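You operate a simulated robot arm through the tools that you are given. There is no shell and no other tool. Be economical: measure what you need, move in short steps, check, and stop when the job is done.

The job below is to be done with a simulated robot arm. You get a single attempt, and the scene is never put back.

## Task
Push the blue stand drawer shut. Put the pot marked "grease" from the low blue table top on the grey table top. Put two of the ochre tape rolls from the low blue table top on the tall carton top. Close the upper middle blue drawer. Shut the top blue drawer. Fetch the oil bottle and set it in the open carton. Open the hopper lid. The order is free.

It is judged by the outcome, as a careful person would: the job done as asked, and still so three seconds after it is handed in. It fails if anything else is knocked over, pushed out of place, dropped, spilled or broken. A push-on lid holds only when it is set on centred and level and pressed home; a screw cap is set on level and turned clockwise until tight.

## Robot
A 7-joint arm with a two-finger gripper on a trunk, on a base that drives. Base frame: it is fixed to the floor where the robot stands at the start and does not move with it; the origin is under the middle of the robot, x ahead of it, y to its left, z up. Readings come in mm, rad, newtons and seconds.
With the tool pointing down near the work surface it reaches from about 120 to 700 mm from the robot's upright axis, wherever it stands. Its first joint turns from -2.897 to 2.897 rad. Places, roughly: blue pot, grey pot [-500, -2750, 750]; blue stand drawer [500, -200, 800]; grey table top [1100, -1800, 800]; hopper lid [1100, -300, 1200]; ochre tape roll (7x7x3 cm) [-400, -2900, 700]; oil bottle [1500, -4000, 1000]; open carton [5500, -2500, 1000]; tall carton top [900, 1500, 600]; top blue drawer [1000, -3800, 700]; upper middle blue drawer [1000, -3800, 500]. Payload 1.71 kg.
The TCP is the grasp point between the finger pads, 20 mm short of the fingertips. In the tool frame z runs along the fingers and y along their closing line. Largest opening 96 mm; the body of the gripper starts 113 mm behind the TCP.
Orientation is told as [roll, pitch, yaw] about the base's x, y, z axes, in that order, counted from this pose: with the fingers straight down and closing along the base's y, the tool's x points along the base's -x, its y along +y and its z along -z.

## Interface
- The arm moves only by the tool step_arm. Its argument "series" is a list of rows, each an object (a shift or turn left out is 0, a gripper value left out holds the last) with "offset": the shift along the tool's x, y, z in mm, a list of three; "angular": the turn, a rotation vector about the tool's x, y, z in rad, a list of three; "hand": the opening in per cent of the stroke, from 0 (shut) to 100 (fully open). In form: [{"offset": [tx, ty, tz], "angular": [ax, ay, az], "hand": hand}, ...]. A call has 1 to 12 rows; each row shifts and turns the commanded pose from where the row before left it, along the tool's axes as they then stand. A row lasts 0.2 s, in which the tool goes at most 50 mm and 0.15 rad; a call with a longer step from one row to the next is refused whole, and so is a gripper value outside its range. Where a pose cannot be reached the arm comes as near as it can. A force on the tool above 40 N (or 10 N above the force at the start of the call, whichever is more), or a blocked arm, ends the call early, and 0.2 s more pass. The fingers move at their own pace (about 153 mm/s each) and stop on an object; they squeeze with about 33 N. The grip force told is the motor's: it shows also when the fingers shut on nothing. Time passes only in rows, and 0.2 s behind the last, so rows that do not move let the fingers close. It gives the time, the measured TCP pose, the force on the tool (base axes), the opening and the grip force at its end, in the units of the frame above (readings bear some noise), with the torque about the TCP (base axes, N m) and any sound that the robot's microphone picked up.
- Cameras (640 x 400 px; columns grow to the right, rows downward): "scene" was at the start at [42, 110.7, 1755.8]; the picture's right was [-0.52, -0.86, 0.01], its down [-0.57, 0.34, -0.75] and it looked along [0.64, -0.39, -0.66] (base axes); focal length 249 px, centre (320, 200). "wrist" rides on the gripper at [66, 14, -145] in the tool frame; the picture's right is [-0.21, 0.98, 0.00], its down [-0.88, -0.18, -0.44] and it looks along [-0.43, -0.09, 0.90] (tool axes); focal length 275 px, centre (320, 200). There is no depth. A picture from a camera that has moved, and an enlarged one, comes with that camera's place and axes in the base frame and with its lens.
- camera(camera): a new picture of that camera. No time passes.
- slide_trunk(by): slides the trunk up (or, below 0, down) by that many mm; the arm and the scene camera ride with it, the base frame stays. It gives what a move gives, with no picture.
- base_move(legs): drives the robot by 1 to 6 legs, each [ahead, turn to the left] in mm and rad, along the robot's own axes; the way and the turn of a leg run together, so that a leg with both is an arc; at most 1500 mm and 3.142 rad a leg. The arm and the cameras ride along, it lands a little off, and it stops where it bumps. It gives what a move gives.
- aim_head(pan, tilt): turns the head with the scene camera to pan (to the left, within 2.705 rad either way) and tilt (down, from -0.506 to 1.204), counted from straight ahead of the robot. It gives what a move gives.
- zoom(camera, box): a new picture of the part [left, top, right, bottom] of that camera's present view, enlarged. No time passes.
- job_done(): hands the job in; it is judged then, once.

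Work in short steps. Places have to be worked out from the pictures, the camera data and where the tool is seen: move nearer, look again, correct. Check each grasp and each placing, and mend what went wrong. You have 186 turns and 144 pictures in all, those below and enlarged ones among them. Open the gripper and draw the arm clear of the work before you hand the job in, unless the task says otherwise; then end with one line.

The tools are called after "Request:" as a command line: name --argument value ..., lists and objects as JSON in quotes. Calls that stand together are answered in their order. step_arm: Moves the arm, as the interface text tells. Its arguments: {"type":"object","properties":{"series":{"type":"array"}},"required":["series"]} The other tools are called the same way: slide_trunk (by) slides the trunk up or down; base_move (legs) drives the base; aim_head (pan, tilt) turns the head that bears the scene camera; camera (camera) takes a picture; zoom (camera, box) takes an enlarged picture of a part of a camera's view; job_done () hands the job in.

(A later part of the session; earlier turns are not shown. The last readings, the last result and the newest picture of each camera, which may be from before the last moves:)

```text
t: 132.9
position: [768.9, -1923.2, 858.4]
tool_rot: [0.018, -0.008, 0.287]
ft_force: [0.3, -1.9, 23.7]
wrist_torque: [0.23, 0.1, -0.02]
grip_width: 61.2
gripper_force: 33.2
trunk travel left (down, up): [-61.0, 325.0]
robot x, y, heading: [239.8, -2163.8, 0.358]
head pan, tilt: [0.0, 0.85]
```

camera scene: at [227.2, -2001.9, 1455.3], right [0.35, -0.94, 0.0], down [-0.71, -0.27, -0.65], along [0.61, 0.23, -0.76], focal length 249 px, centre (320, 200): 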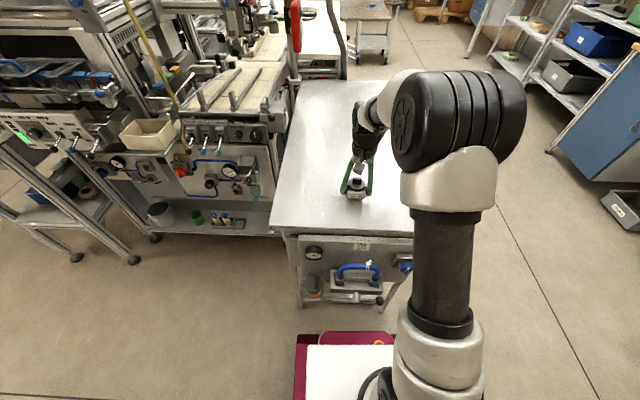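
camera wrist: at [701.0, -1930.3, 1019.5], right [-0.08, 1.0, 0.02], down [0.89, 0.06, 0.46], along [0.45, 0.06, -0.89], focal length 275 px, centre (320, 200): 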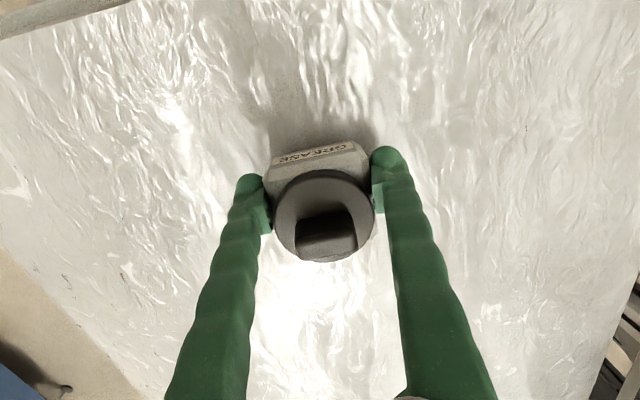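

It is touching (24 N up). I ease up slightly and open the hand, then rise.

Request:
step_arm --series '[{"offset": [0, 0, -3]}, {"hand": 30}, {"hand": 100}, {}, {"offset": [0, 0, -20]}, {"offset": [0, 0, -40]}, {"offset": [0, 0, -45]}, {}]'

Request:
camera --camera "wrist"

```text
t: 134.7
position: [769.3, -1923.4, 964.2]
tool_rot: [0.018, -0.005, 0.288]
ft_force: [-1.0, 0.9, 0.4]
wrist_torque: [-0.02, -0.02, -0.03]
grip_width: 96.0
gripper_force: 0.0
trunk travel left (down, up): [-61.0, 325.0]
robot x, y, heading: [241.1, -2161.4, 0.353]
head pan, tilt: [0.0, 0.85]
```

```text
65 pictures are left
camera wrist: at [702.8, -1931.4, 1109.6], right [-0.08, 1.0, 0.02], down [0.89, 0.06, 0.44], along [0.44, 0.05, -0.9], focal length 275 px, centre (320, 200)
```

wrist: 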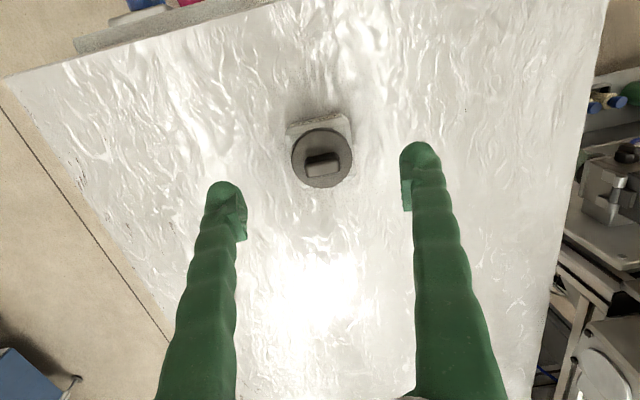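

The grease pot stands on the grey table. I retract and drive to the front of the blue drawers, stopping about 600 mm from them.

Request:
step_arm --series '[{"offset": [40, 0, -20], "hand": 0}, {"offset": [40, 0, -20]}, {"offset": [40, 0, -20]}, {"offset": [40, -5, 0]}, {"offset": [40, -5, 0]}, {"offset": [40, -5, 0]}, {"offset": [10, -5, 0], "angular": [0, 0, -0.06]}]'

Request:
base_move --legs '[[-100, 0], [0, -1.36], [1260, 0], [0, -0.222]]'

Request:
camera --camera "scene"

Request:
camera --camera "wrist"

```text
t: 136.3
position: [534.5, -2015.4, 1022.7]
tool_rot: [0.018, -0.003, 0.35]
ft_force: [0.6, 0.1, -0.5]
wrist_torque: [0.0, -0.03, 0.0]
grip_width: 0.3
gripper_force: 29.8
trunk travel left (down, up): [-61.0, 325.0]
robot x, y, heading: [242.9, -2162.6, 0.357]
head pan, tilt: [0.0, 0.85]
```

```text
t: 148.8
position: [963.7, -3566.7, 1020.8]
tool_rot: [0.018, -0.002, -1.236]
ft_force: [-0.3, 0.4, -0.3]
wrist_torque: [-0.01, 0.01, 0.0]
grip_width: 0.0
gripper_force: 29.5
trunk travel left (down, up): [-61.0, 325.0]
robot x, y, heading: [820.0, -3268.9, -1.224]
head pan, tilt: [0.0, 0.85]
```

```text
64 pictures are left
camera scene: at [981.7, -3257.8, 1455.3], right [-0.94, -0.34, 0.0], down [-0.26, 0.72, -0.65], along [0.22, -0.61, -0.76], focal length 249 px, centre (320, 200)
```

scene: 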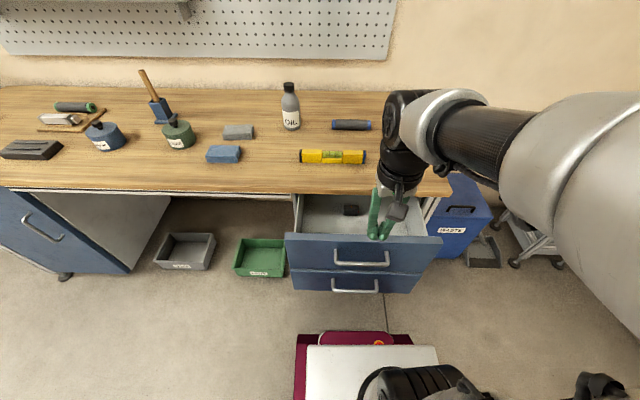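

```text
63 pictures are left
camera wrist: at [952.6, -3500.1, 1166.1], right [0.99, 0.13, 0.02], down [0.11, -0.89, 0.45], along [0.07, -0.44, -0.9], focal length 275 px, centre (320, 200)
```

wrist: 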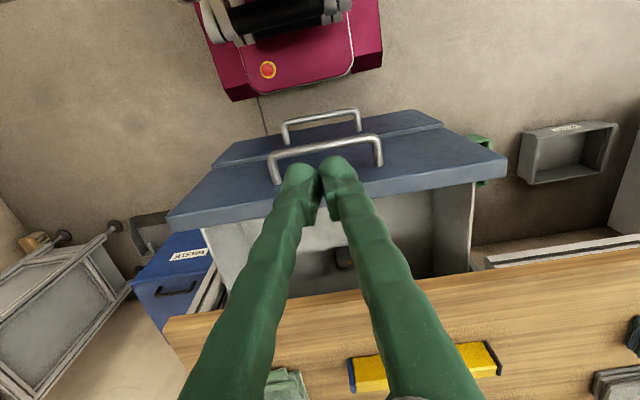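

Two blue drawers are open: top handle near [980, -3595, 818], the second near [977, -3577, 702]. I back the arm a little, pitch the tips forward 0.4 rad and lower to the top handle.

Request:
step_arm --series '[{"offset": [40, 3, 0]}, {"offset": [35, 2, 0], "angular": [0, -0.1, 0]}, {"angular": [0, -0.15, 0]}, {"angular": [0, -0.15, 0]}, {"offset": [17.5, 0, 41]}, {"offset": [17.5, 0, 41]}, {"offset": [17.5, 0, 41]}, {"offset": [17.5, 0, 41]}, {"offset": [8, 0, 20]}, {}]'

Request:
camera --camera "wrist"

Request:
camera --camera "scene"

```text
t: 151.0
position: [998.3, -3551.2, 946.3]
tool_rot: [0.018, -0.422, -1.242]
ft_force: [-0.7, 1.0, -0.1]
wrist_torque: [-0.09, -0.06, 0.03]
grip_width: 0.1
gripper_force: 29.7
out of reach, approached as far as the arm can: row 5, 6, 7, 8, 9
trunk travel left (down, up): [-61.0, 325.0]
robot x, y, heading: [817.4, -3266.2, -1.229]
head pan, tilt: [0.0, 0.85]
```

```text
62 pictures are left
camera wrist: at [971.0, -3434.7, 1052.6], right [0.98, 0.14, 0.1], down [0.02, -0.65, 0.76], along [0.17, -0.75, -0.64], focal length 275 px, centre (320, 200)
```

wrist: 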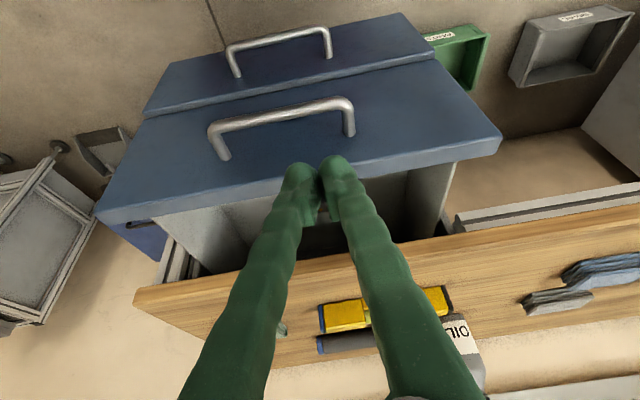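

```text
61 pictures are left
camera scene: at [979.1, -3250.4, 1455.5], right [-0.94, -0.34, 0.0], down [-0.25, 0.71, -0.65], along [0.22, -0.61, -0.76], focal length 249 px, centre (320, 200)
```

scene: 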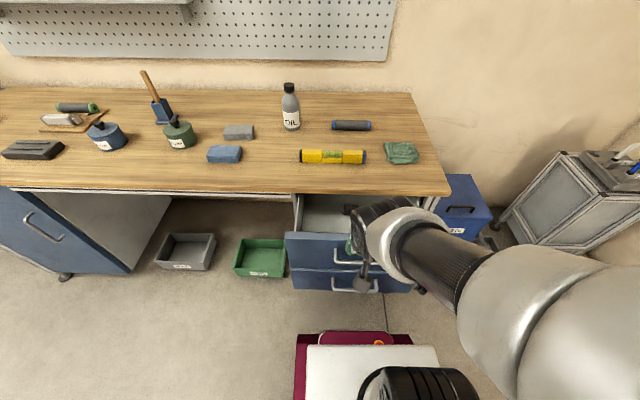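

Too close to reach lower with this pitch. I back the base 160 mm, then bring the tool down in front of the top handle.

Request:
base_move --legs '[[-160, 0]]'

Request:
step_arm --series '[{"offset": [-30, -18, 13]}, {"offset": [-30, -18, 13]}, {"offset": [-23, 0, 10]}, {"offset": [17.5, 0, 41]}, {"offset": [17.5, 0, 41]}, {"offset": [14, 0, 34]}, {}]'

Request:
camera --camera "wrist"

Request:
zoom --camera "scene" --box '[240, 150, 480, 330]'

```text
t: 152.5
position: [950.7, -3421.8, 938.0]
tool_rot: [0.019, -0.391, -1.249]
ft_force: [0.6, -1.5, -2.2]
wrist_torque: [0.25, 0.05, 0.01]
grip_width: 0.2
gripper_force: 29.4
trunk travel left (down, up): [-61.0, 325.0]
robot x, y, heading: [767.7, -3120.3, -1.23]
head pan, tilt: [0.0, 0.85]
```

```text
t: 154.1
position: [941.9, -3500.5, 822.7]
tool_rot: [0.022, -0.418, -1.249]
ft_force: [-0.5, 1.2, -0.4]
wrist_torque: [-0.12, 0.0, -0.04]
grip_width: 0.0
gripper_force: 29.6
trunk travel left (down, up): [-61.0, 325.0]
robot x, y, heading: [764.0, -3122.2, -1.236]
head pan, tilt: [0.0, 0.85]
```

```text
60 pictures are left
camera wrist: at [915.2, -3382.1, 926.4], right [0.98, 0.14, 0.1], down [0.01, -0.65, 0.76], along [0.17, -0.75, -0.64], focal length 275 px, centre (320, 200)
```

wrist: 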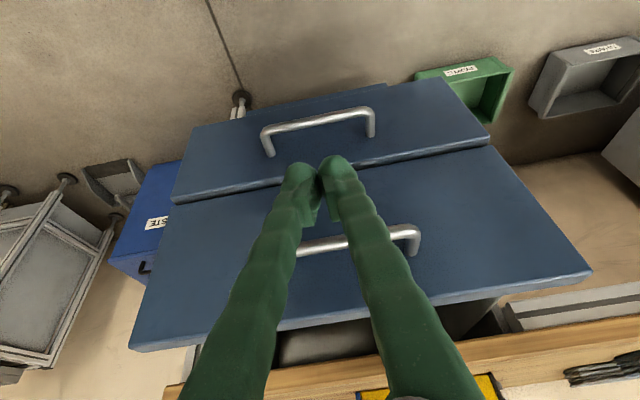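

```text
2.22 times, centred on (360, 240) of scene
camera zoom: at [927.4, -3103.3, 1455.4], right [-0.94, -0.33, 0.0], down [-0.25, 0.72, -0.65], along [0.22, -0.61, -0.76], focal length 554 px, centre (231, 111)
```

zoom: 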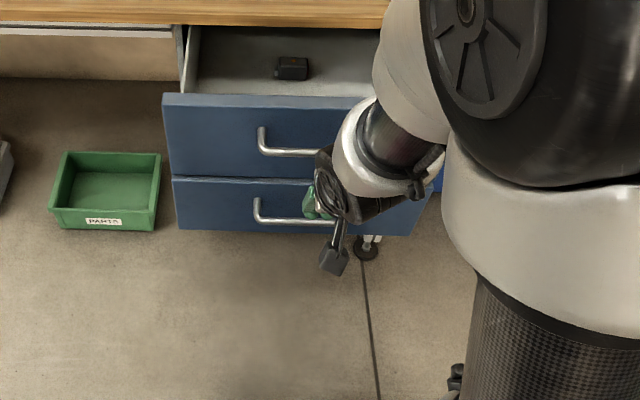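

The top handle is about 105 mm ahead at z ≈ 796. I lower 25 mm and push forward.

Request:
step_arm --series '[{"offset": [10, 3, 23]}, {"offset": [-23, 0, 10]}, {"offset": [-23, 0, 10]}, {"offset": [-23, 0, 10]}, {"offset": [-20, 0, 9]}, {"offset": [-20, 0, 9]}, {"offset": [-20, 0, 9]}, {}]'

Request:
camera --camera "wrist"

```text
t: 155.9
position: [992.0, -3631.0, 795.0]
tool_rot: [0.018, -0.415, -1.248]
ft_force: [0.1, 0.0, -0.1]
wrist_torque: [-0.02, 0.01, 0.01]
grip_width: 0.0
gripper_force: 29.6
trunk travel left (down, up): [-61.0, 325.0]
robot x, y, heading: [770.8, -3117.6, -1.233]
head pan, tilt: [0.0, 0.85]
```

```text
58 pictures are left
camera wrist: at [964.7, -3515.7, 901.8], right [0.99, 0.14, 0.1], down [0.01, -0.65, 0.76], along [0.17, -0.74, -0.64], focal length 275 px, centre (320, 200)
```

wrist: 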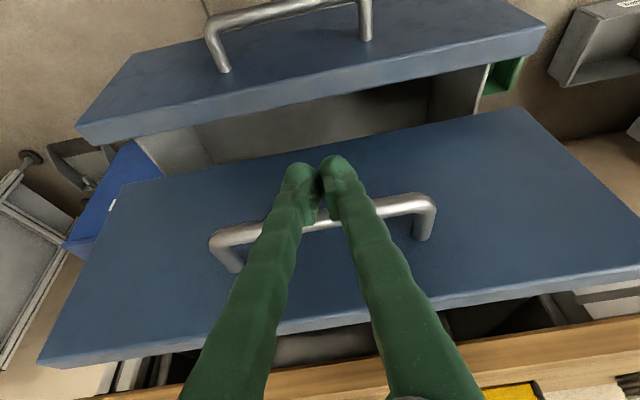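

The top drawer is sliding in. I keep pushing.

Request:
step_arm --series '[{"offset": [-20, 0, 9]}, {"offset": [-20, 0, 9]}, {"offset": [-20, 0, 9]}, {"offset": [-20, 0, 9]}, {}]'

Request:
camera --camera "wrist"

```text
t: 157.1
position: [1020.9, -3715.2, 794.1]
tool_rot: [0.02, -0.415, -1.247]
ft_force: [0.3, 0.1, -0.5]
wrist_torque: [0.02, 0.01, 0.03]
grip_width: 0.0
gripper_force: 29.8
trunk travel left (down, up): [-61.0, 325.0]
robot x, y, heading: [767.3, -3118.6, -1.228]
head pan, tilt: [0.0, 0.85]
```

```text
57 pictures are left
camera wrist: at [993.4, -3599.1, 900.3], right [0.99, 0.14, 0.1], down [0.01, -0.65, 0.76], along [0.17, -0.74, -0.65], focal length 275 px, centre (320, 200)
```

wrist: 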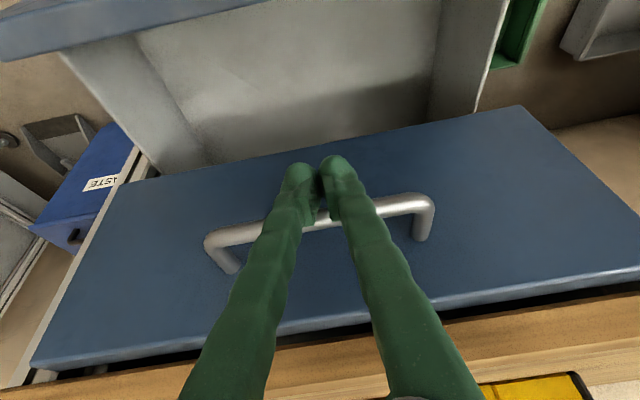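

Almost shut; a few more millimetres in small steps.

Request:
step_arm --series '[{"offset": [-9, 0, 4]}, {"offset": [-9, 0, 4]}, {"offset": [-9, 0, 4]}, {"offset": [-9, 0, 4]}, {"offset": [-9, 0, 4]}, {"offset": [-9, 0, 4]}, {}]'

Request:
camera --camera "wrist"

```text
t: 158.5
position: [1033.0, -3749.4, 799.9]
tool_rot: [0.018, -0.409, -1.247]
ft_force: [-0.1, 0.2, 0.8]
wrist_torque: [-0.08, -0.02, -0.01]
grip_width: 0.1
gripper_force: 29.5
trunk travel left (down, up): [-61.0, 325.0]
robot x, y, heading: [765.7, -3119.1, -1.226]
head pan, tilt: [0.0, 0.85]
stopped in row 7: the force on the tool passed its limit at 52 N (the readings are from after the stop); the commanded pose is now the measured one
```

```text
56 pictures are left
camera wrist: at [1005.9, -3634.1, 906.9], right [0.99, 0.14, 0.1], down [0.02, -0.66, 0.75], along [0.17, -0.74, -0.65], focal length 275 px, centre (320, 200)
```

wrist: 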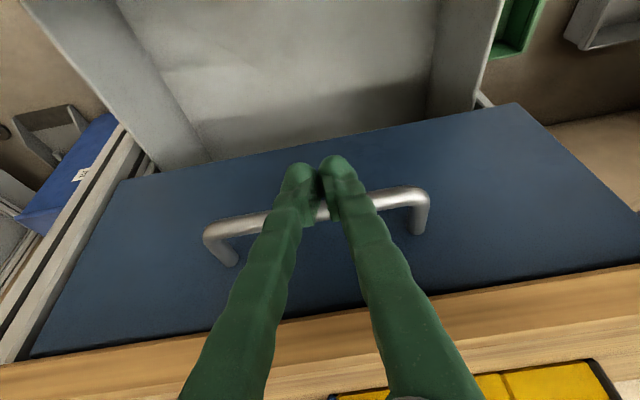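

The top drawer is shut. I withdraw about 260 mm and look at the second drawer's handle.

Request:
step_arm --series '[{"offset": [41, 0, -18]}, {"offset": [41, 0, -18]}, {"offset": [41, 0, -18]}, {"offset": [41, 0, -18]}, {"offset": [41, 0, -18]}, {"offset": [30, 0, -13]}, {}]'

Request:
camera --camera "wrist"

Request:
zoom --camera "scene" --box '[240, 150, 480, 330]'

```text
t: 160.1
position: [949.8, -3508.4, 799.9]
tool_rot: [0.02, -0.405, -1.247]
ft_force: [0.7, 0.5, 0.4]
wrist_torque: [-0.02, 0.01, 0.01]
grip_width: 0.1
gripper_force: 29.8
trunk travel left (down, up): [-61.0, 325.0]
robot x, y, heading: [768.9, -3116.9, -1.226]
head pan, tilt: [0.0, 0.85]
```

```text
55 pictures are left
camera wrist: at [922.3, -3393.6, 906.7], right [0.99, 0.14, 0.1], down [0.02, -0.66, 0.75], along [0.17, -0.74, -0.65], focal length 275 px, centre (320, 200)
```

wrist: 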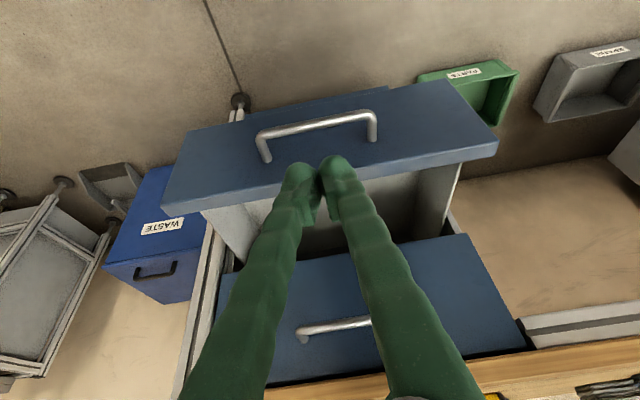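

```text
2.22 times, centred on (360, 240) of scene
camera zoom: at [928.1, -3106.6, 1455.3], right [-0.94, -0.33, 0.0], down [-0.25, 0.72, -0.65], along [0.22, -0.61, -0.76], focal length 554 px, centre (231, 111)
```

zoom: 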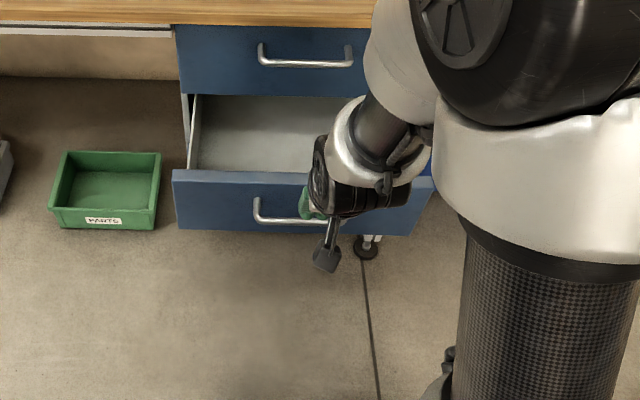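

The top drawer is flush. The second handle's centre works out at about [977, -3605, 592]; I lower the trunk 60 mm and the arm 142 mm in front of it.

Request:
slide_trunk --by -60

Request:
step_arm --series '[{"offset": [17.5, -3, 41]}, {"offset": [17.5, -2, 41]}, {"offset": [17.5, 0, 41]}, {"offset": [3, 0, 8]}, {}]'

Request:
camera --camera "wrist"

```text
t: 161.1
position: [950.3, -3509.0, 740.3]
tool_rot: [0.02, -0.406, -1.246]
ft_force: [0.3, -0.2, -0.4]
wrist_torque: [0.02, 0.0, 0.04]
grip_width: 0.0
gripper_force: 29.2
trunk travel left (down, up): [-1.0, 385.0]
robot x, y, heading: [772.0, -3118.8, -1.227]
head pan, tilt: [0.0, 0.85]
```

```text
t: 162.3
position: [946.0, -3511.3, 599.5]
tool_rot: [0.02, -0.407, -1.246]
ft_force: [-1.2, 0.4, 0.4]
wrist_torque: [0.01, 0.01, -0.02]
grip_width: 0.0
gripper_force: 29.4
trunk travel left (down, up): [-1.0, 385.0]
robot x, y, heading: [766.7, -3118.0, -1.23]
head pan, tilt: [0.0, 0.85]
```

```text
53 pictures are left
camera wrist: at [919.5, -3395.5, 705.5], right [0.99, 0.14, 0.1], down [0.02, -0.66, 0.75], along [0.17, -0.74, -0.65], focal length 275 px, centre (320, 200)
```

wrist: 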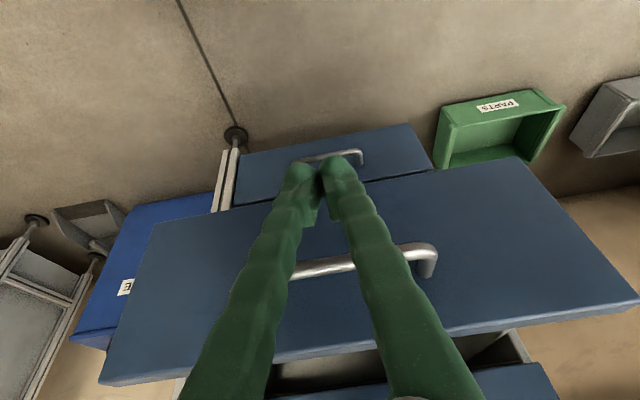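

The handle is right ahead, like before. I push forward.

Request:
step_arm --series '[{"offset": [-20, 2, 9]}, {"offset": [-20, 2, 9]}, {"offset": [-20, 2, 9]}, {"offset": [-20, 0, 9]}, {"offset": [-20, 0, 9]}, {"offset": [-20, 0, 9]}, {"offset": [-20, 0, 9]}, {"offset": [-20, 0, 9]}, {}]'

Request:
camera --camera "wrist"

```text
t: 164.3
position: [1009.3, -3673.6, 595.1]
tool_rot: [0.017, -0.409, -1.247]
ft_force: [-0.5, -1.0, -0.6]
wrist_torque: [0.0, 0.0, 0.03]
grip_width: 0.0
gripper_force: 29.3
trunk travel left (down, up): [-1.0, 385.0]
robot x, y, heading: [764.1, -3125.9, -1.226]
head pan, tilt: [0.0, 0.85]
```

```text
52 pictures are left
camera wrist: at [983.6, -3559.3, 702.6], right [0.99, 0.14, 0.1], down [0.02, -0.66, 0.75], along [0.17, -0.74, -0.65], focal length 275 px, centre (320, 200)
```

wrist: 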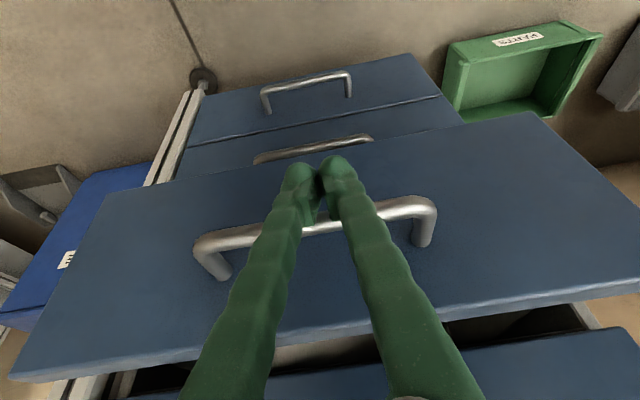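

Following well. I continue with more rows, finishing slowly.

Request:
step_arm --series '[{"offset": [-18, 0, 8]}, {"offset": [-18, 0, 8]}, {"offset": [-14, 0, 6]}, {"offset": [-9, 0, 4]}, {"offset": [-9, 0, 4]}, {"offset": [-9, 0, 4]}, {"offset": [-9, 0, 4]}, {"offset": [-9, 0, 4]}, {}]'

Request:
camera --camera "wrist"

```text
t: 166.2
position: [1038.2, -3756.3, 599.1]
tool_rot: [0.018, -0.4, -1.246]
ft_force: [0.2, 0.6, 0.1]
wrist_torque: [-0.08, -0.05, 0.0]
grip_width: 0.0
gripper_force: 29.8
trunk travel left (down, up): [-1.0, 385.0]
robot x, y, heading: [767.8, -3118.4, -1.228]
head pan, tilt: [0.0, 0.85]
stopped in row 9: the force on the tool passed its limit at 44 N (the readings are from after the stop); the commanded pose is now the measured one
```

```text
51 pictures are left
camera wrist: at [1011.5, -3640.8, 708.6], right [0.99, 0.14, 0.1], down [0.02, -0.66, 0.75], along [0.17, -0.74, -0.66], focal length 275 px, centre (320, 200)
```

wrist: 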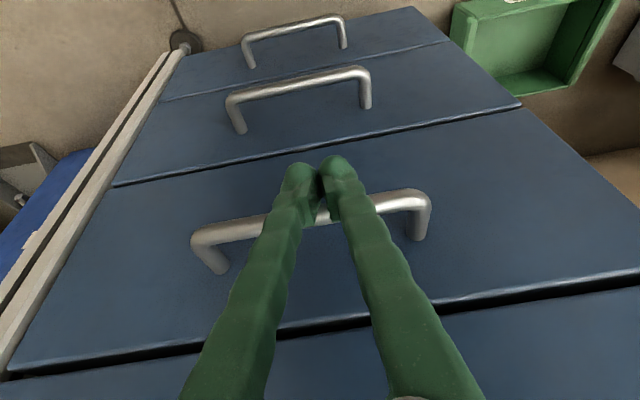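

All drawers are flush. I withdraw, and then zoom on the oil bottle on this bench.

Request:
step_arm --series '[{"offset": [41, 0, -18]}, {"offset": [41, 0, -18]}, {"offset": [41, 0, -18]}, {"offset": [41, 0, -18]}, {"offset": [41, 0, -18]}, {"offset": [0, 0, -45]}, {"offset": [0, 0, -45]}, {"offset": [0, 0, -45]}, {"offset": [0, 0, -45]}]'

Request:
slide_trunk --by 200

Request:
aim_head --pan 0.15 --tilt 0.6

Request:
camera --camera "scene"

Request:
camera --camera "wrist"

```text
t: 168.2
position: [938.3, -3478.8, 769.3]
tool_rot: [0.019, -0.397, -1.245]
ft_force: [-0.1, 0.0, 0.5]
wrist_torque: [-0.05, -0.01, 0.03]
grip_width: 0.1
gripper_force: 29.2
trunk travel left (down, up): [-1.0, 385.0]
robot x, y, heading: [767.4, -3120.7, -1.228]
head pan, tilt: [0.0, 0.85]
```

```text
t: 170.3
position: [940.8, -3484.5, 968.3]
tool_rot: [0.02, -0.402, -1.247]
ft_force: [0.1, 0.4, 0.3]
wrist_torque: [-0.01, -0.01, -0.02]
grip_width: 0.1
gripper_force: 29.7
trunk travel left (down, up): [-201.0, 185.0]
robot x, y, heading: [769.3, -3118.4, -1.232]
head pan, tilt: [0.0, 0.85]
```

```text
t: 171.1
position: [940.4, -3484.9, 969.4]
tool_rot: [0.018, -0.403, -1.246]
ft_force: [-0.6, 1.2, -0.4]
wrist_torque: [0.01, 0.02, 0.0]
grip_width: 0.0
gripper_force: 29.4
trunk travel left (down, up): [-201.0, 185.0]
robot x, y, heading: [765.3, -3118.6, -1.235]
head pan, tilt: [0.15, 0.6]
```

```text
50 pictures are left
camera scene: at [944.5, -3113.4, 1616.7], right [-0.88, -0.47, 0.0], down [-0.27, 0.51, -0.82], along [0.39, -0.72, -0.58], focal length 249 px, centre (320, 200)
```

scene: 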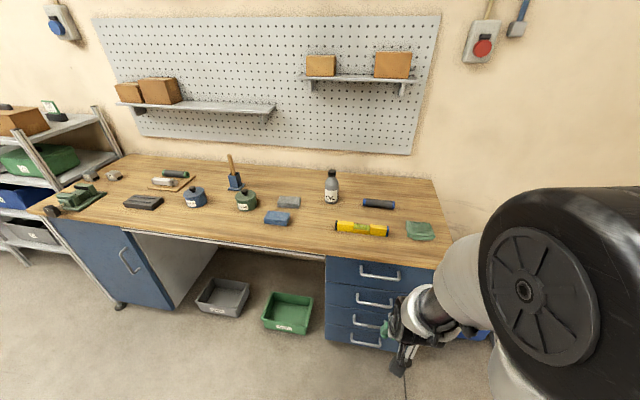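

```text
49 pictures are left
camera wrist: at [913.7, -3369.0, 1076.3], right [0.99, 0.14, 0.1], down [0.02, -0.66, 0.75], along [0.17, -0.74, -0.65], focal length 275 px, centre (320, 200)
```

wrist: 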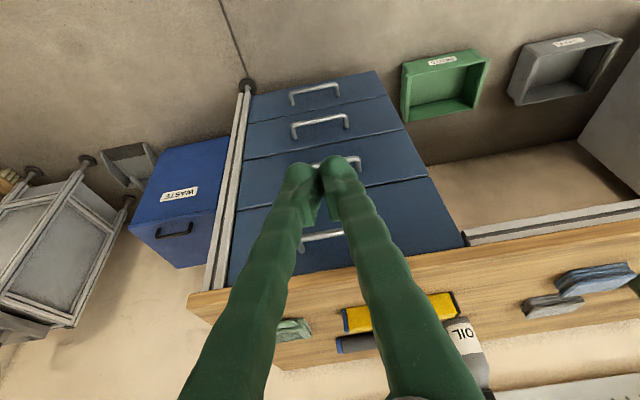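

Four drawers are flush. The oil bottle is at about [1377, -4025], base z ≈ 884, top ≈ 1065. I straighten the tool, raise it, and drive to face the bottle squarely, 650 mm off.

Request:
step_arm --series '[{"angular": [0, 0.13, 0], "offset": [0, 0, -40], "hand": 100}, {"angular": [0, 0.13, 0], "offset": [0, 0, -40]}, {"angular": [0, 0.14, 0], "offset": [0, 0, -40]}, {"offset": [0, 0, -45]}, {"offset": [10, 0, -45]}]'

Request:
base_move --legs '[[0, 1.06], [312, 0], [0, -1.058], [235, 0]]'

Request:
zoom --camera "scene" --box '[220, 100, 420, 300]'

Request:
camera --camera "wrist"

```text
t: 172.3
position: [921.2, -3442.6, 1172.3]
tool_rot: [0.016, 0.005, -1.24]
ft_force: [-0.1, 0.4, 0.3]
wrist_torque: [-0.03, -0.03, 0.02]
grip_width: 96.0
gripper_force: 0.0
trunk travel left (down, up): [-201.0, 185.0]
robot x, y, heading: [765.3, -3118.3, -1.236]
head pan, tilt: [0.15, 0.6]
```

```text
t: 182.4
position: [1313.7, -3690.4, 1177.6]
tool_rot: [0.013, -0.011, -1.223]
ft_force: [0.8, -1.5, -0.4]
wrist_torque: [0.13, 0.03, 0.0]
grip_width: 96.1
gripper_force: 0.1
trunk travel left (down, up): [-201.0, 185.0]
robot x, y, heading: [1159.2, -3385.9, -1.226]
head pan, tilt: [0.15, 0.6]
stopped in leg 4: the robot was blocked; the commanded pose is now the measured one
```

```text
2.00 times, centred on (320, 200) of scene
camera zoom: at [1320.4, -3337.7, 1617.7], right [-0.88, -0.47, 0.0], down [-0.26, 0.49, -0.83], along [0.39, -0.73, -0.56], focal length 498 px, centre (320, 200)
```

zoom: 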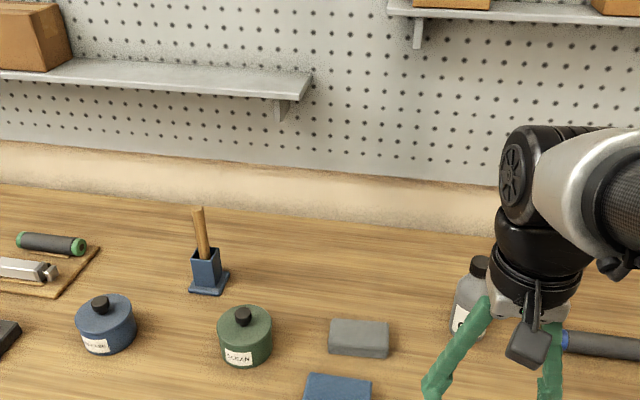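

```text
47 pictures are left
camera wrist: at [1301.9, -3623.6, 1320.9], right [0.99, 0.14, 0.02], down [0.12, -0.88, 0.45], along [0.08, -0.44, -0.89], focal length 275 px, centre (320, 200)
```

wrist: 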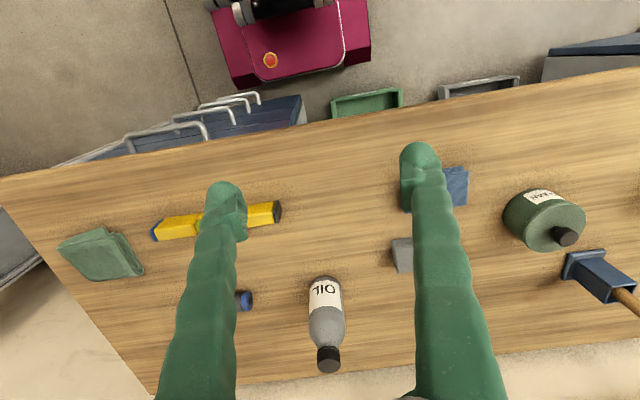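

The base bumped something at the bench; I back off 12 mm. The bottle is confirmed at [1375, -4022]; I carry the open hand above it.

Request:
base_move --legs '[[-12, 0]]'

Request:
step_arm --series '[{"offset": [-40, -7, 0]}, {"offset": [-40, -7, 0]}, {"offset": [-40, -7, 0]}, {"offset": [-40, -7, 0]}, {"offset": [-40, -7, 0]}, {"offset": [-40, -7, 0]}, {"offset": [-40, -6, 0]}, {"offset": [-35, -5, 0]}, {}]'

Request:
camera --camera "wrist"

```text
t: 183.2
position: [1306.7, -3670.4, 1180.1]
tool_rot: [0.014, -0.019, -1.223]
ft_force: [0.0, -1.0, 0.5]
wrist_torque: [0.17, 0.09, 0.01]
grip_width: 96.2
gripper_force: 0.0
trunk travel left (down, up): [-201.0, 185.0]
robot x, y, heading: [1154.2, -3370.5, -1.226]
head pan, tilt: [0.15, 0.6]
```

```text
t: 185.2
position: [1371.9, -4007.2, 1173.9]
tool_rot: [0.014, 0.0, -1.222]
ft_force: [0.2, -0.1, 0.8]
wrist_torque: [0.02, 0.01, 0.0]
grip_width: 96.0
gripper_force: 0.1
trunk travel left (down, up): [-201.0, 185.0]
robot x, y, heading: [1154.1, -3370.0, -1.228]
head pan, tilt: [0.15, 0.6]
```

```text
46 pictures are left
camera wrist: at [1360.5, -3942.6, 1318.8], right [0.99, 0.14, 0.01], down [0.12, -0.89, 0.44], along [0.07, -0.43, -0.9], focal length 275 px, centre (320, 200)
```

wrist: 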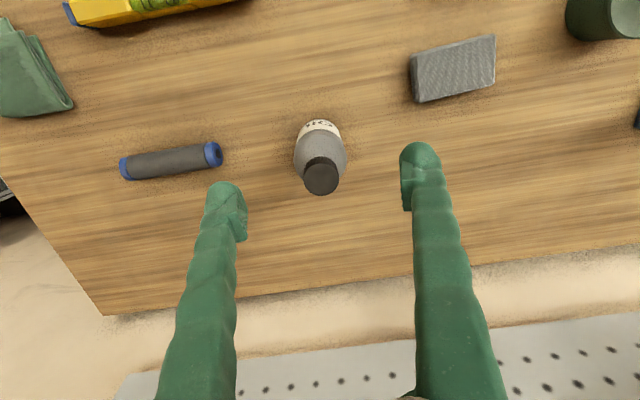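

The bottle is about 29 mm further forward. I correct and descend to straddle its body.

Request:
step_arm --series '[{"offset": [-29, -4, 0]}, {"offset": [0, 0, 40]}, {"offset": [0, 0, 40]}, {}]'

Request:
camera --camera "wrist"

```text
t: 185.9
position: [1372.1, -4019.7, 1148.4]
tool_rot: [0.013, -0.016, -1.221]
ft_force: [-0.1, 0.3, -0.3]
wrist_torque: [-0.11, -0.03, 0.0]
grip_width: 96.1
gripper_force: 0.0
trunk travel left (down, up): [-201.0, 185.0]
robot x, y, heading: [1149.4, -3370.5, -1.231]
head pan, tilt: [0.15, 0.6]
stopped in row 3: the arm was blocked; the commanded pose is now the measured one
```

```text
45 pictures are left
camera wrist: at [1360.3, -3950.9, 1291.8], right [0.99, 0.14, 0.02], down [0.12, -0.88, 0.46], along [0.08, -0.45, -0.89], focal length 275 px, centre (320, 200)
```

wrist: 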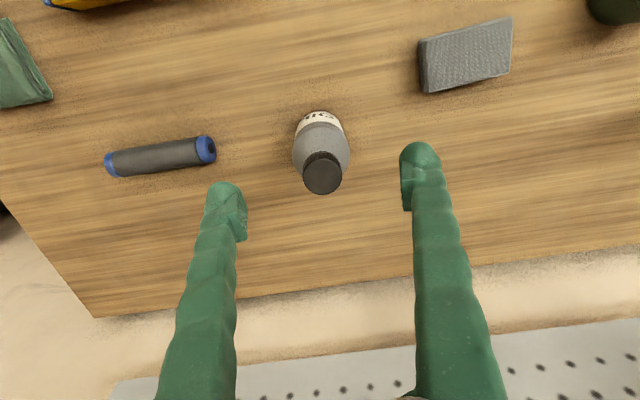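

The arm was blocked without tool force; I look with the head camera for what it touches.

Request:
aim_head --pan -0.1 --tilt 0.35

Request:
camera --camera "scene"

```text
t: 186.6
position: [1372.5, -4022.9, 1145.4]
tool_rot: [0.014, -0.014, -1.221]
ft_force: [-0.3, 0.2, -0.5]
wrist_torque: [-0.02, -0.04, 0.01]
grip_width: 95.9
gripper_force: 0.1
trunk travel left (down, up): [-201.0, 185.0]
robot x, y, heading: [1157.6, -3372.7, -1.23]
head pan, tilt: [-0.099, 0.351]
```

```text
44 pictures are left
camera scene: at [1311.8, -3380.5, 1639.4], right [-0.97, -0.24, 0.0], down [-0.09, 0.35, -0.93], along [0.22, -0.91, -0.36], focal length 249 px, centre (320, 200)
```

scene: 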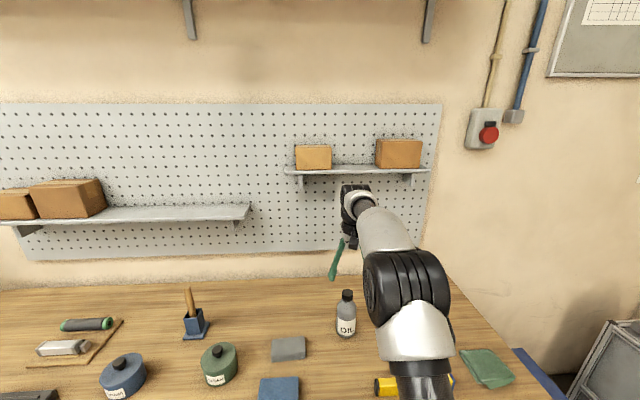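

The wrist is at shelf-front height, so forward motion was blocked there. I back 20 mm, descend with the fingers either side, then move forward beneath the shelf.

Request:
step_arm --series '[{"offset": [18, -4, 0]}, {"offset": [0, 0, 35]}, {"offset": [0, 0, 35]}, {"offset": [0, 0, 35]}, {"offset": [0, 0, 35]}, {"offset": [0, 0, 35]}, {}]'

Request:
camera --camera "wrist"

```text
t: 188.2
position: [1366.3, -4007.9, 968.4]
tool_rot: [0.016, -0.014, -1.224]
ft_force: [0.0, 0.5, -0.7]
wrist_torque: [-0.03, 0.01, 0.01]
grip_width: 96.0
gripper_force: 0.0
trunk travel left (down, up): [-201.0, 185.0]
robot x, y, heading: [1152.6, -3372.3, -1.234]
head pan, tilt: [-0.099, 0.351]
```

```text
43 pictures are left
camera wrist: at [1354.8, -3940.1, 1112.1], right [0.99, 0.14, 0.02], down [0.12, -0.88, 0.45], along [0.08, -0.45, -0.89], focal length 275 px, centre (320, 200)
```

wrist: 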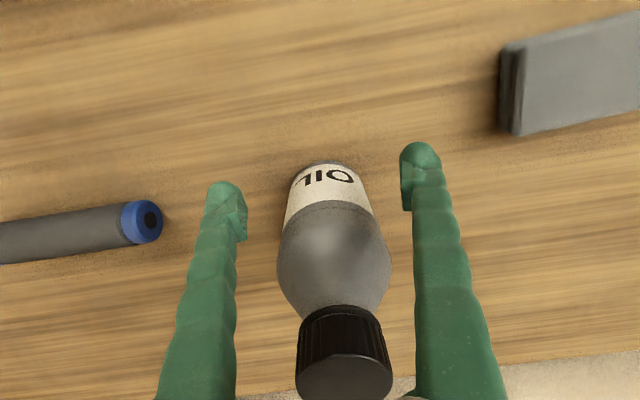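

The bottle sits between the fingers, about 31 mm ahead. I move forward and close.

Request:
step_arm --series '[{"offset": [-16, 1, 0]}, {"offset": [-16, 0, 0]}, {}, {"hand": 50}, {"hand": 0}, {}, {}]'

Request:
camera --camera "wrist"

```text
t: 189.8
position: [1377.3, -4037.4, 970.1]
tool_rot: [0.014, -0.013, -1.223]
ft_force: [-1.5, 0.7, 4.7]
wrist_torque: [0.07, -0.08, 0.05]
grip_width: 73.7
gripper_force: 33.4
trunk travel left (down, up): [-201.0, 185.0]
robot x, y, heading: [1152.2, -3370.5, -1.232]
head pan, tilt: [-0.099, 0.351]
```

```text
42 pictures are left
camera wrist: at [1366.4, -3970.2, 1113.1], right [0.99, 0.14, 0.02], down [0.12, -0.88, 0.45], along [0.08, -0.45, -0.89], focal length 275 px, centre (320, 200)
```

wrist: 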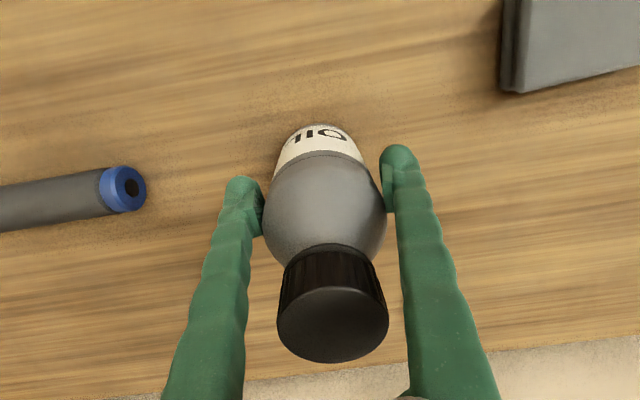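

Gripped at 74 mm. I lift slowly by 50 mm and check the weight.

Request:
step_arm --series '[{"offset": [0, 0, -8]}, {"offset": [0, 0, -12]}, {"offset": [0, 0, -15]}, {"offset": [0, 0, -15]}, {}]'

```text
t: 191.0
position: [1377.9, -4038.4, 1018.1]
tool_rot: [0.014, -0.012, -1.223]
ft_force: [-0.4, 0.5, -3.9]
wrist_torque: [0.08, 0.02, 0.02]
grip_width: 72.9
gripper_force: 32.5
trunk travel left (down, up): [-201.0, 185.0]
robot x, y, heading: [1151.3, -3374.3, -1.223]
head pan, tilt: [-0.099, 0.351]
```

Held (3.9 N). I retract while rising, back the base away, and look toward the open carton.

Request:
step_arm --series '[{"offset": [35, 0, -15]}, {"offset": [35, 5, -15]}, {"offset": [35, 5, -15]}, {"offset": [40, 5, -10]}, {"offset": [40, 5, -10]}, {"offset": [40, 5, 0]}, {"offset": [40, 0, 0]}, {"offset": [40, 0, 0]}, {}]'

Request:
base_move --legs '[[-350, 0], [0, 1.4]]'

Request:
aim_head --pan 0.1 --tilt 0.3

Request:
camera --camera "scene"

```text
t: 193.0
position: [1296.4, -3740.3, 1078.8]
tool_rot: [0.013, -0.012, -1.222]
ft_force: [-0.5, 0.3, -2.4]
wrist_torque: [0.03, 0.04, -0.01]
grip_width: 73.3
gripper_force: 33.0
trunk travel left (down, up): [-201.0, 185.0]
robot x, y, heading: [1153.5, -3377.4, -1.231]
head pan, tilt: [-0.099, 0.351]
```

```text
t: 199.5
position: [1425.2, -2964.9, 1080.4]
tool_rot: [0.014, -0.014, 0.185]
ft_force: [-0.4, -0.4, -2.9]
wrist_torque: [-0.02, 0.03, -0.02]
grip_width: 72.5
gripper_force: 32.8
trunk travel left (down, up): [-201.0, 185.0]
robot x, y, heading: [1040.2, -3050.0, 0.182]
head pan, tilt: [-0.099, 0.351]
```

```text
t: 200.3
position: [1407.2, -2968.5, 1085.2]
tool_rot: [0.014, -0.033, 0.188]
ft_force: [-0.1, 0.2, -3.3]
wrist_torque: [0.02, 0.03, 0.01]
grip_width: 72.3
gripper_force: 32.9
trunk travel left (down, up): [-201.0, 185.0]
robot x, y, heading: [1038.6, -3051.5, 0.181]
head pan, tilt: [0.099, 0.3]
```

```text
41 pictures are left
camera scene: at [1068.2, -2878.8, 1644.3], right [0.28, -0.96, 0.0], down [-0.3, -0.08, -0.95], along [0.91, 0.26, -0.31], focal length 249 px, centre (320, 200)
```

scene: 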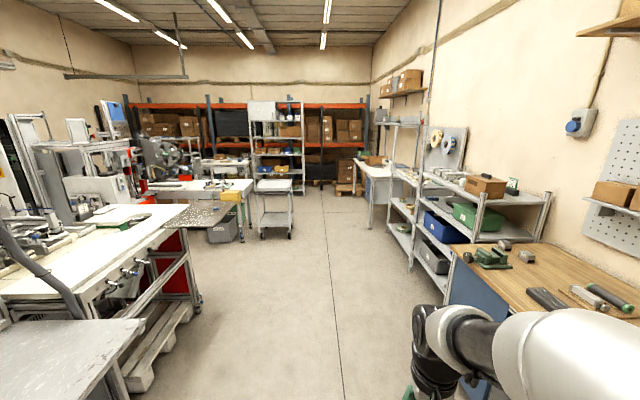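

The carton's hinted place projects near pixel (370, 157). I zoom there.

Request:
zoom --camera "scene" --box '[230, 90, 450, 250]'

```text
2.50 times, centred on (340, 170) of scene
camera zoom: at [1068.2, -2878.8, 1644.3], right [0.28, -0.96, 0.0], down [-0.3, -0.08, -0.95], along [0.91, 0.26, -0.31], focal length 623 px, centre (270, 275)
```

zoom: 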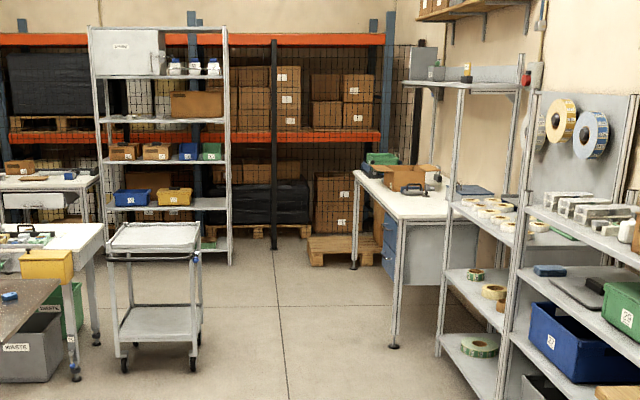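

The open carton stands on the far packing bench at about [5440, -2600]. The aisle is clear, so I drive to about (5229, -1978) and face it.

Request:
base_move --legs '[[0, 0.07], [1442, 0], [1442, 0], [1441, 0], [0, -1.48]]'

Request:
aim_head --pan 0.0 --tilt 0.7

Request:
camera --camera "scene"

Request:
camera --camera "wrist"

```text
t: 227.2
position: [5347.1, -2406.9, 1086.3]
tool_rot: [0.014, -0.031, -1.252]
ft_force: [-0.8, 0.6, -3.5]
wrist_torque: [0.05, 0.03, -0.05]
grip_width: 69.6
gripper_force: 32.4
trunk travel left (down, up): [-201.0, 185.0]
robot x, y, heading: [5219.6, -2052.0, -1.263]
head pan, tilt: [0.099, 0.3]
```

```text
t: 228.0
position: [5341.4, -2389.8, 1090.7]
tool_rot: [0.014, -0.044, -1.251]
ft_force: [-0.2, 3.0, -2.4]
wrist_torque: [0.16, 0.07, 0.05]
grip_width: 69.5
gripper_force: 33.1
trunk travel left (down, up): [-201.0, 185.0]
robot x, y, heading: [5223.7, -2052.0, -1.256]
head pan, tilt: [0.0, 0.7]
```

```text
39 pictures are left
camera scene: at [5384.7, -2051.1, 1608.3], right [-0.95, -0.31, 0.0], down [-0.2, 0.62, -0.76], along [0.23, -0.72, -0.66], focal length 249 px, centre (320, 200)
```

scene: 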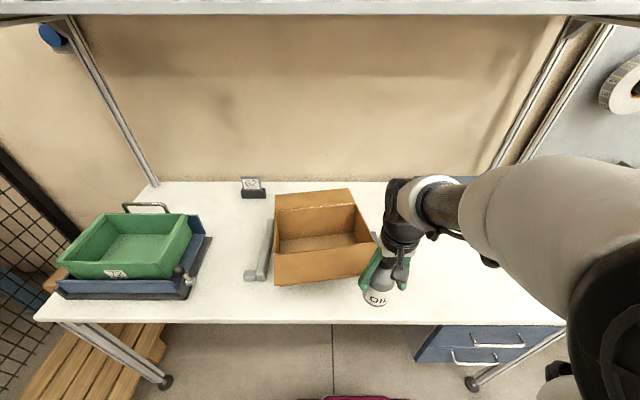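

```text
38 pictures are left
camera wrist: at [5331.2, -2317.2, 1232.4], right [0.99, 0.11, 0.02], down [0.09, -0.87, 0.48], along [0.07, -0.48, -0.88], focal length 275 px, centre (320, 200)
```

wrist: 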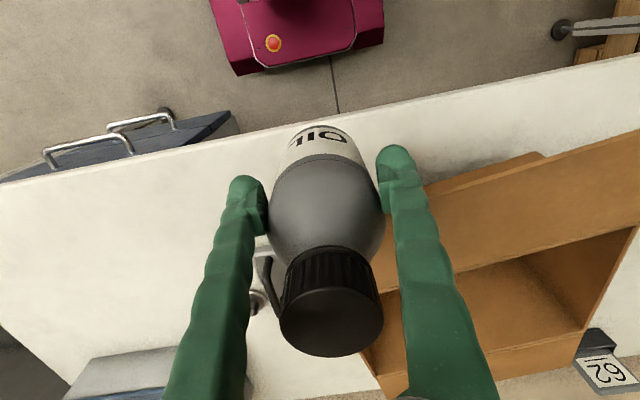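

The grip width is slowly shrinking (bottle creeping down a bit), so I place it now. The carton opening is centred near [5560, -2605], rim z ≈ 1025. I raise the trunk, then move over it.

Request:
slide_trunk --by 95

Request:
step_arm --series '[{"offset": [-32, 17, 0], "angular": [0, 0.02, 0]}, {"offset": [-32, 17, 0]}, {"offset": [-32, 17, 0]}, {"offset": [-32, 17, 0]}, {"offset": [-32, 17, 0]}, {"offset": [-32, 17, 0]}, {"offset": [-32, 17, 0]}, {"offset": [-30, 15, 0]}, {}]'

Request:
camera --camera "wrist"

Request:
camera --camera "scene"

```text
t: 229.3
position: [5343.3, -2389.1, 1185.5]
tool_rot: [0.013, -0.044, -1.253]
ft_force: [-0.3, 0.1, -2.2]
wrist_torque: [0.06, 0.05, 0.02]
grip_width: 69.6
gripper_force: 33.1
trunk travel left (down, up): [-296.0, 90.0]
robot x, y, heading: [5218.6, -2053.0, -1.264]
head pan, tilt: [0.0, 0.7]
```

```text
t: 231.3
position: [5548.9, -2588.6, 1196.2]
tool_rot: [0.014, -0.025, -1.252]
ft_force: [0.3, -0.4, -3.3]
wrist_torque: [0.02, 0.03, -0.02]
grip_width: 69.7
gripper_force: 32.8
trunk travel left (down, up): [-296.0, 90.0]
robot x, y, heading: [5223.2, -2051.1, -1.261]
head pan, tilt: [0.0, 0.7]
```

```text
37 pictures are left
camera wrist: at [5539.2, -2519.0, 1338.3], right [0.99, 0.11, 0.02], down [0.09, -0.88, 0.46], along [0.07, -0.46, -0.89], focal length 275 px, centre (320, 200)
```

wrist: 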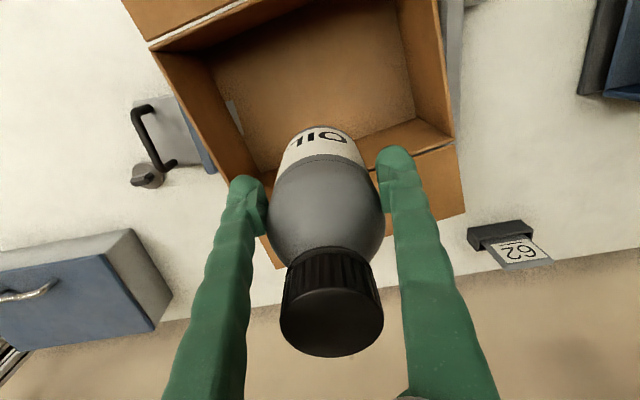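

```text
36 pictures are left
camera scene: at [5385.3, -2053.7, 1702.8], right [-0.95, -0.31, 0.0], down [-0.2, 0.62, -0.75], along [0.23, -0.72, -0.66], focal length 249 px, centre (320, 200)
```

scene: 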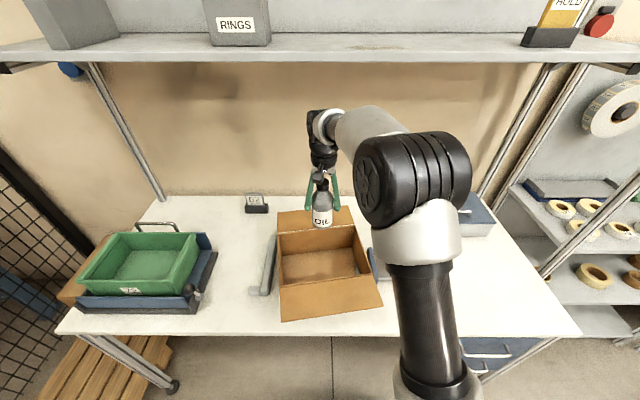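

The bottle is well centred over the carton. I shift back 12 mm and lower the trunk by 150 mm.

Request:
step_arm --series '[{"offset": [12, 0, 0]}, {}]'

Request:
slide_trunk --by -150

Request:
camera --camera "scene"

```text
t: 231.9
position: [5546.7, -2578.9, 1193.4]
tool_rot: [0.014, -0.022, -1.251]
ft_force: [-0.3, -0.3, -3.6]
wrist_torque: [0.09, 0.03, -0.05]
grip_width: 69.4
gripper_force: 33.4
trunk travel left (down, up): [-296.0, 90.0]
robot x, y, heading: [5221.7, -2050.9, -1.26]
head pan, tilt: [0.0, 0.7]
```

```text
t: 233.7
position: [5546.4, -2578.2, 1045.3]
tool_rot: [0.014, -0.025, -1.252]
ft_force: [0.3, 0.3, -3.3]
wrist_torque: [0.03, 0.0, 0.0]
grip_width: 69.3
gripper_force: 32.9
trunk travel left (down, up): [-146.0, 240.0]
robot x, y, heading: [5222.9, -2045.9, -1.257]
head pan, tilt: [0.0, 0.7]
```

```text
35 pictures are left
camera scene: at [5385.2, -2052.2, 1553.4], right [-0.95, -0.31, 0.0], down [-0.2, 0.63, -0.75], along [0.23, -0.72, -0.66], focal length 249 px, centre (320, 200)
```

scene: 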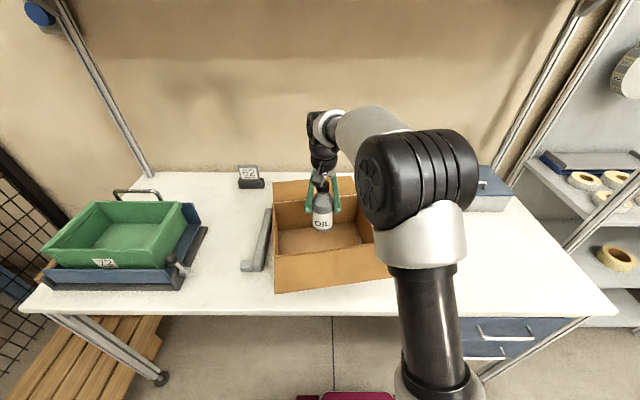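

The bottle is going into the carton cleanly. I lower by arm in small steps until it stands on the bottom.

Request:
step_arm --series '[{"offset": [0, 0, 15]}, {"offset": [0, 0, 12]}, {"offset": [0, 0, 8]}, {"offset": [0, 0, 6]}, {"offset": [0, 0, 5]}, {}]'

```text
t: 235.1
position: [5547.1, -2578.5, 999.1]
tool_rot: [0.013, -0.026, -1.252]
ft_force: [-0.3, 0.2, -4.2]
wrist_torque: [0.01, 0.01, 0.01]
grip_width: 69.1
gripper_force: 33.5
trunk travel left (down, up): [-146.0, 240.0]
robot x, y, heading: [5219.4, -2053.7, -1.262]
head pan, tilt: [0.0, 0.7]
```

Still hanging freely (−4 N); I continue in 4 mm steps.

Request:
step_arm --series '[{"offset": [0, 0, 4], "angular": [0, 0.012, 0]}, {"offset": [0, 0, 4]}, {"offset": [0, 0, 4]}, {"offset": [0, 0, 4]}, {}]'

```text
t: 236.3
position: [5546.4, -2578.8, 982.5]
tool_rot: [0.015, -0.012, -1.253]
ft_force: [-0.3, 0.0, -3.4]
wrist_torque: [0.1, 0.01, -0.02]
grip_width: 69.3
gripper_force: 32.9
trunk travel left (down, up): [-146.0, 240.0]
robot x, y, heading: [5221.8, -2050.5, -1.258]
head pan, tilt: [0.0, 0.7]
```

Request:
step_arm --series '[{"offset": [0, 0, 4]}, {"offset": [0, 0, 4]}, {"offset": [0, 0, 4]}, {}]'

Request:
camera --camera "wrist"

```text
t: 237.3
position: [5546.8, -2578.6, 970.6]
tool_rot: [0.015, -0.011, -1.251]
ft_force: [-0.4, -0.9, -3.6]
wrist_torque: [0.05, 0.07, -0.01]
grip_width: 68.9
gripper_force: 33.2
trunk travel left (down, up): [-146.0, 240.0]
robot x, y, heading: [5222.3, -2049.5, -1.258]
head pan, tilt: [0.0, 0.7]
```

```text
34 pictures are left
camera wrist: at [5537.5, -2511.2, 1115.0], right [0.99, 0.11, 0.02], down [0.09, -0.89, 0.45], along [0.07, -0.45, -0.89], focal length 275 px, centre (320, 200)
```

wrist: 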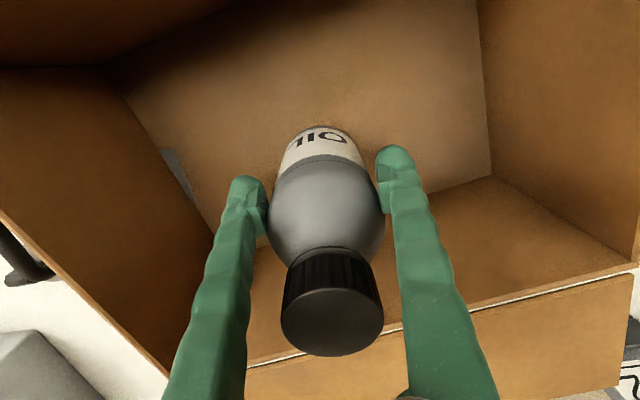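

Still clear of the floor. I keep lowering gently.

Request:
step_arm --series '[{"offset": [0, 0, 4]}, {"offset": [0, 0, 4]}, {"offset": [0, 0, 4]}, {"offset": [0, 0, 4]}, {"offset": [0, 0, 4]}, {}]'

```text
t: 238.5
position: [5545.6, -2565.4, 965.8]
tool_rot: [0.018, -0.036, -1.248]
ft_force: [-0.5, -0.6, -3.8]
wrist_torque: [0.04, 0.0, -0.01]
grip_width: 69.1
gripper_force: 33.3
trunk travel left (down, up): [-146.0, 240.0]
robot x, y, heading: [5223.7, -2048.6, -1.259]
head pan, tilt: [0.0, 0.7]
stopped in row 6: the force on the tool passed its limit at 45 N (the readings are from after the stop); the commanded pose is now the measured one
```

It touched bottom and recoiled a little. I level the tool and lower in 2 mm steps.

Request:
step_arm --series '[{"offset": [0, 0, 0], "angular": [0, 0.02, 0]}, {"offset": [0, 0, 2]}, {"offset": [0, 0, 2]}, {}]'

```text
t: 239.5
position: [5545.4, -2567.3, 961.1]
tool_rot: [0.017, -0.018, -1.251]
ft_force: [-0.1, -0.4, -3.2]
wrist_torque: [0.05, 0.03, -0.01]
grip_width: 69.0
gripper_force: 32.8
trunk travel left (down, up): [-146.0, 240.0]
robot x, y, heading: [5224.2, -2049.4, -1.259]
head pan, tilt: [0.0, 0.7]
```

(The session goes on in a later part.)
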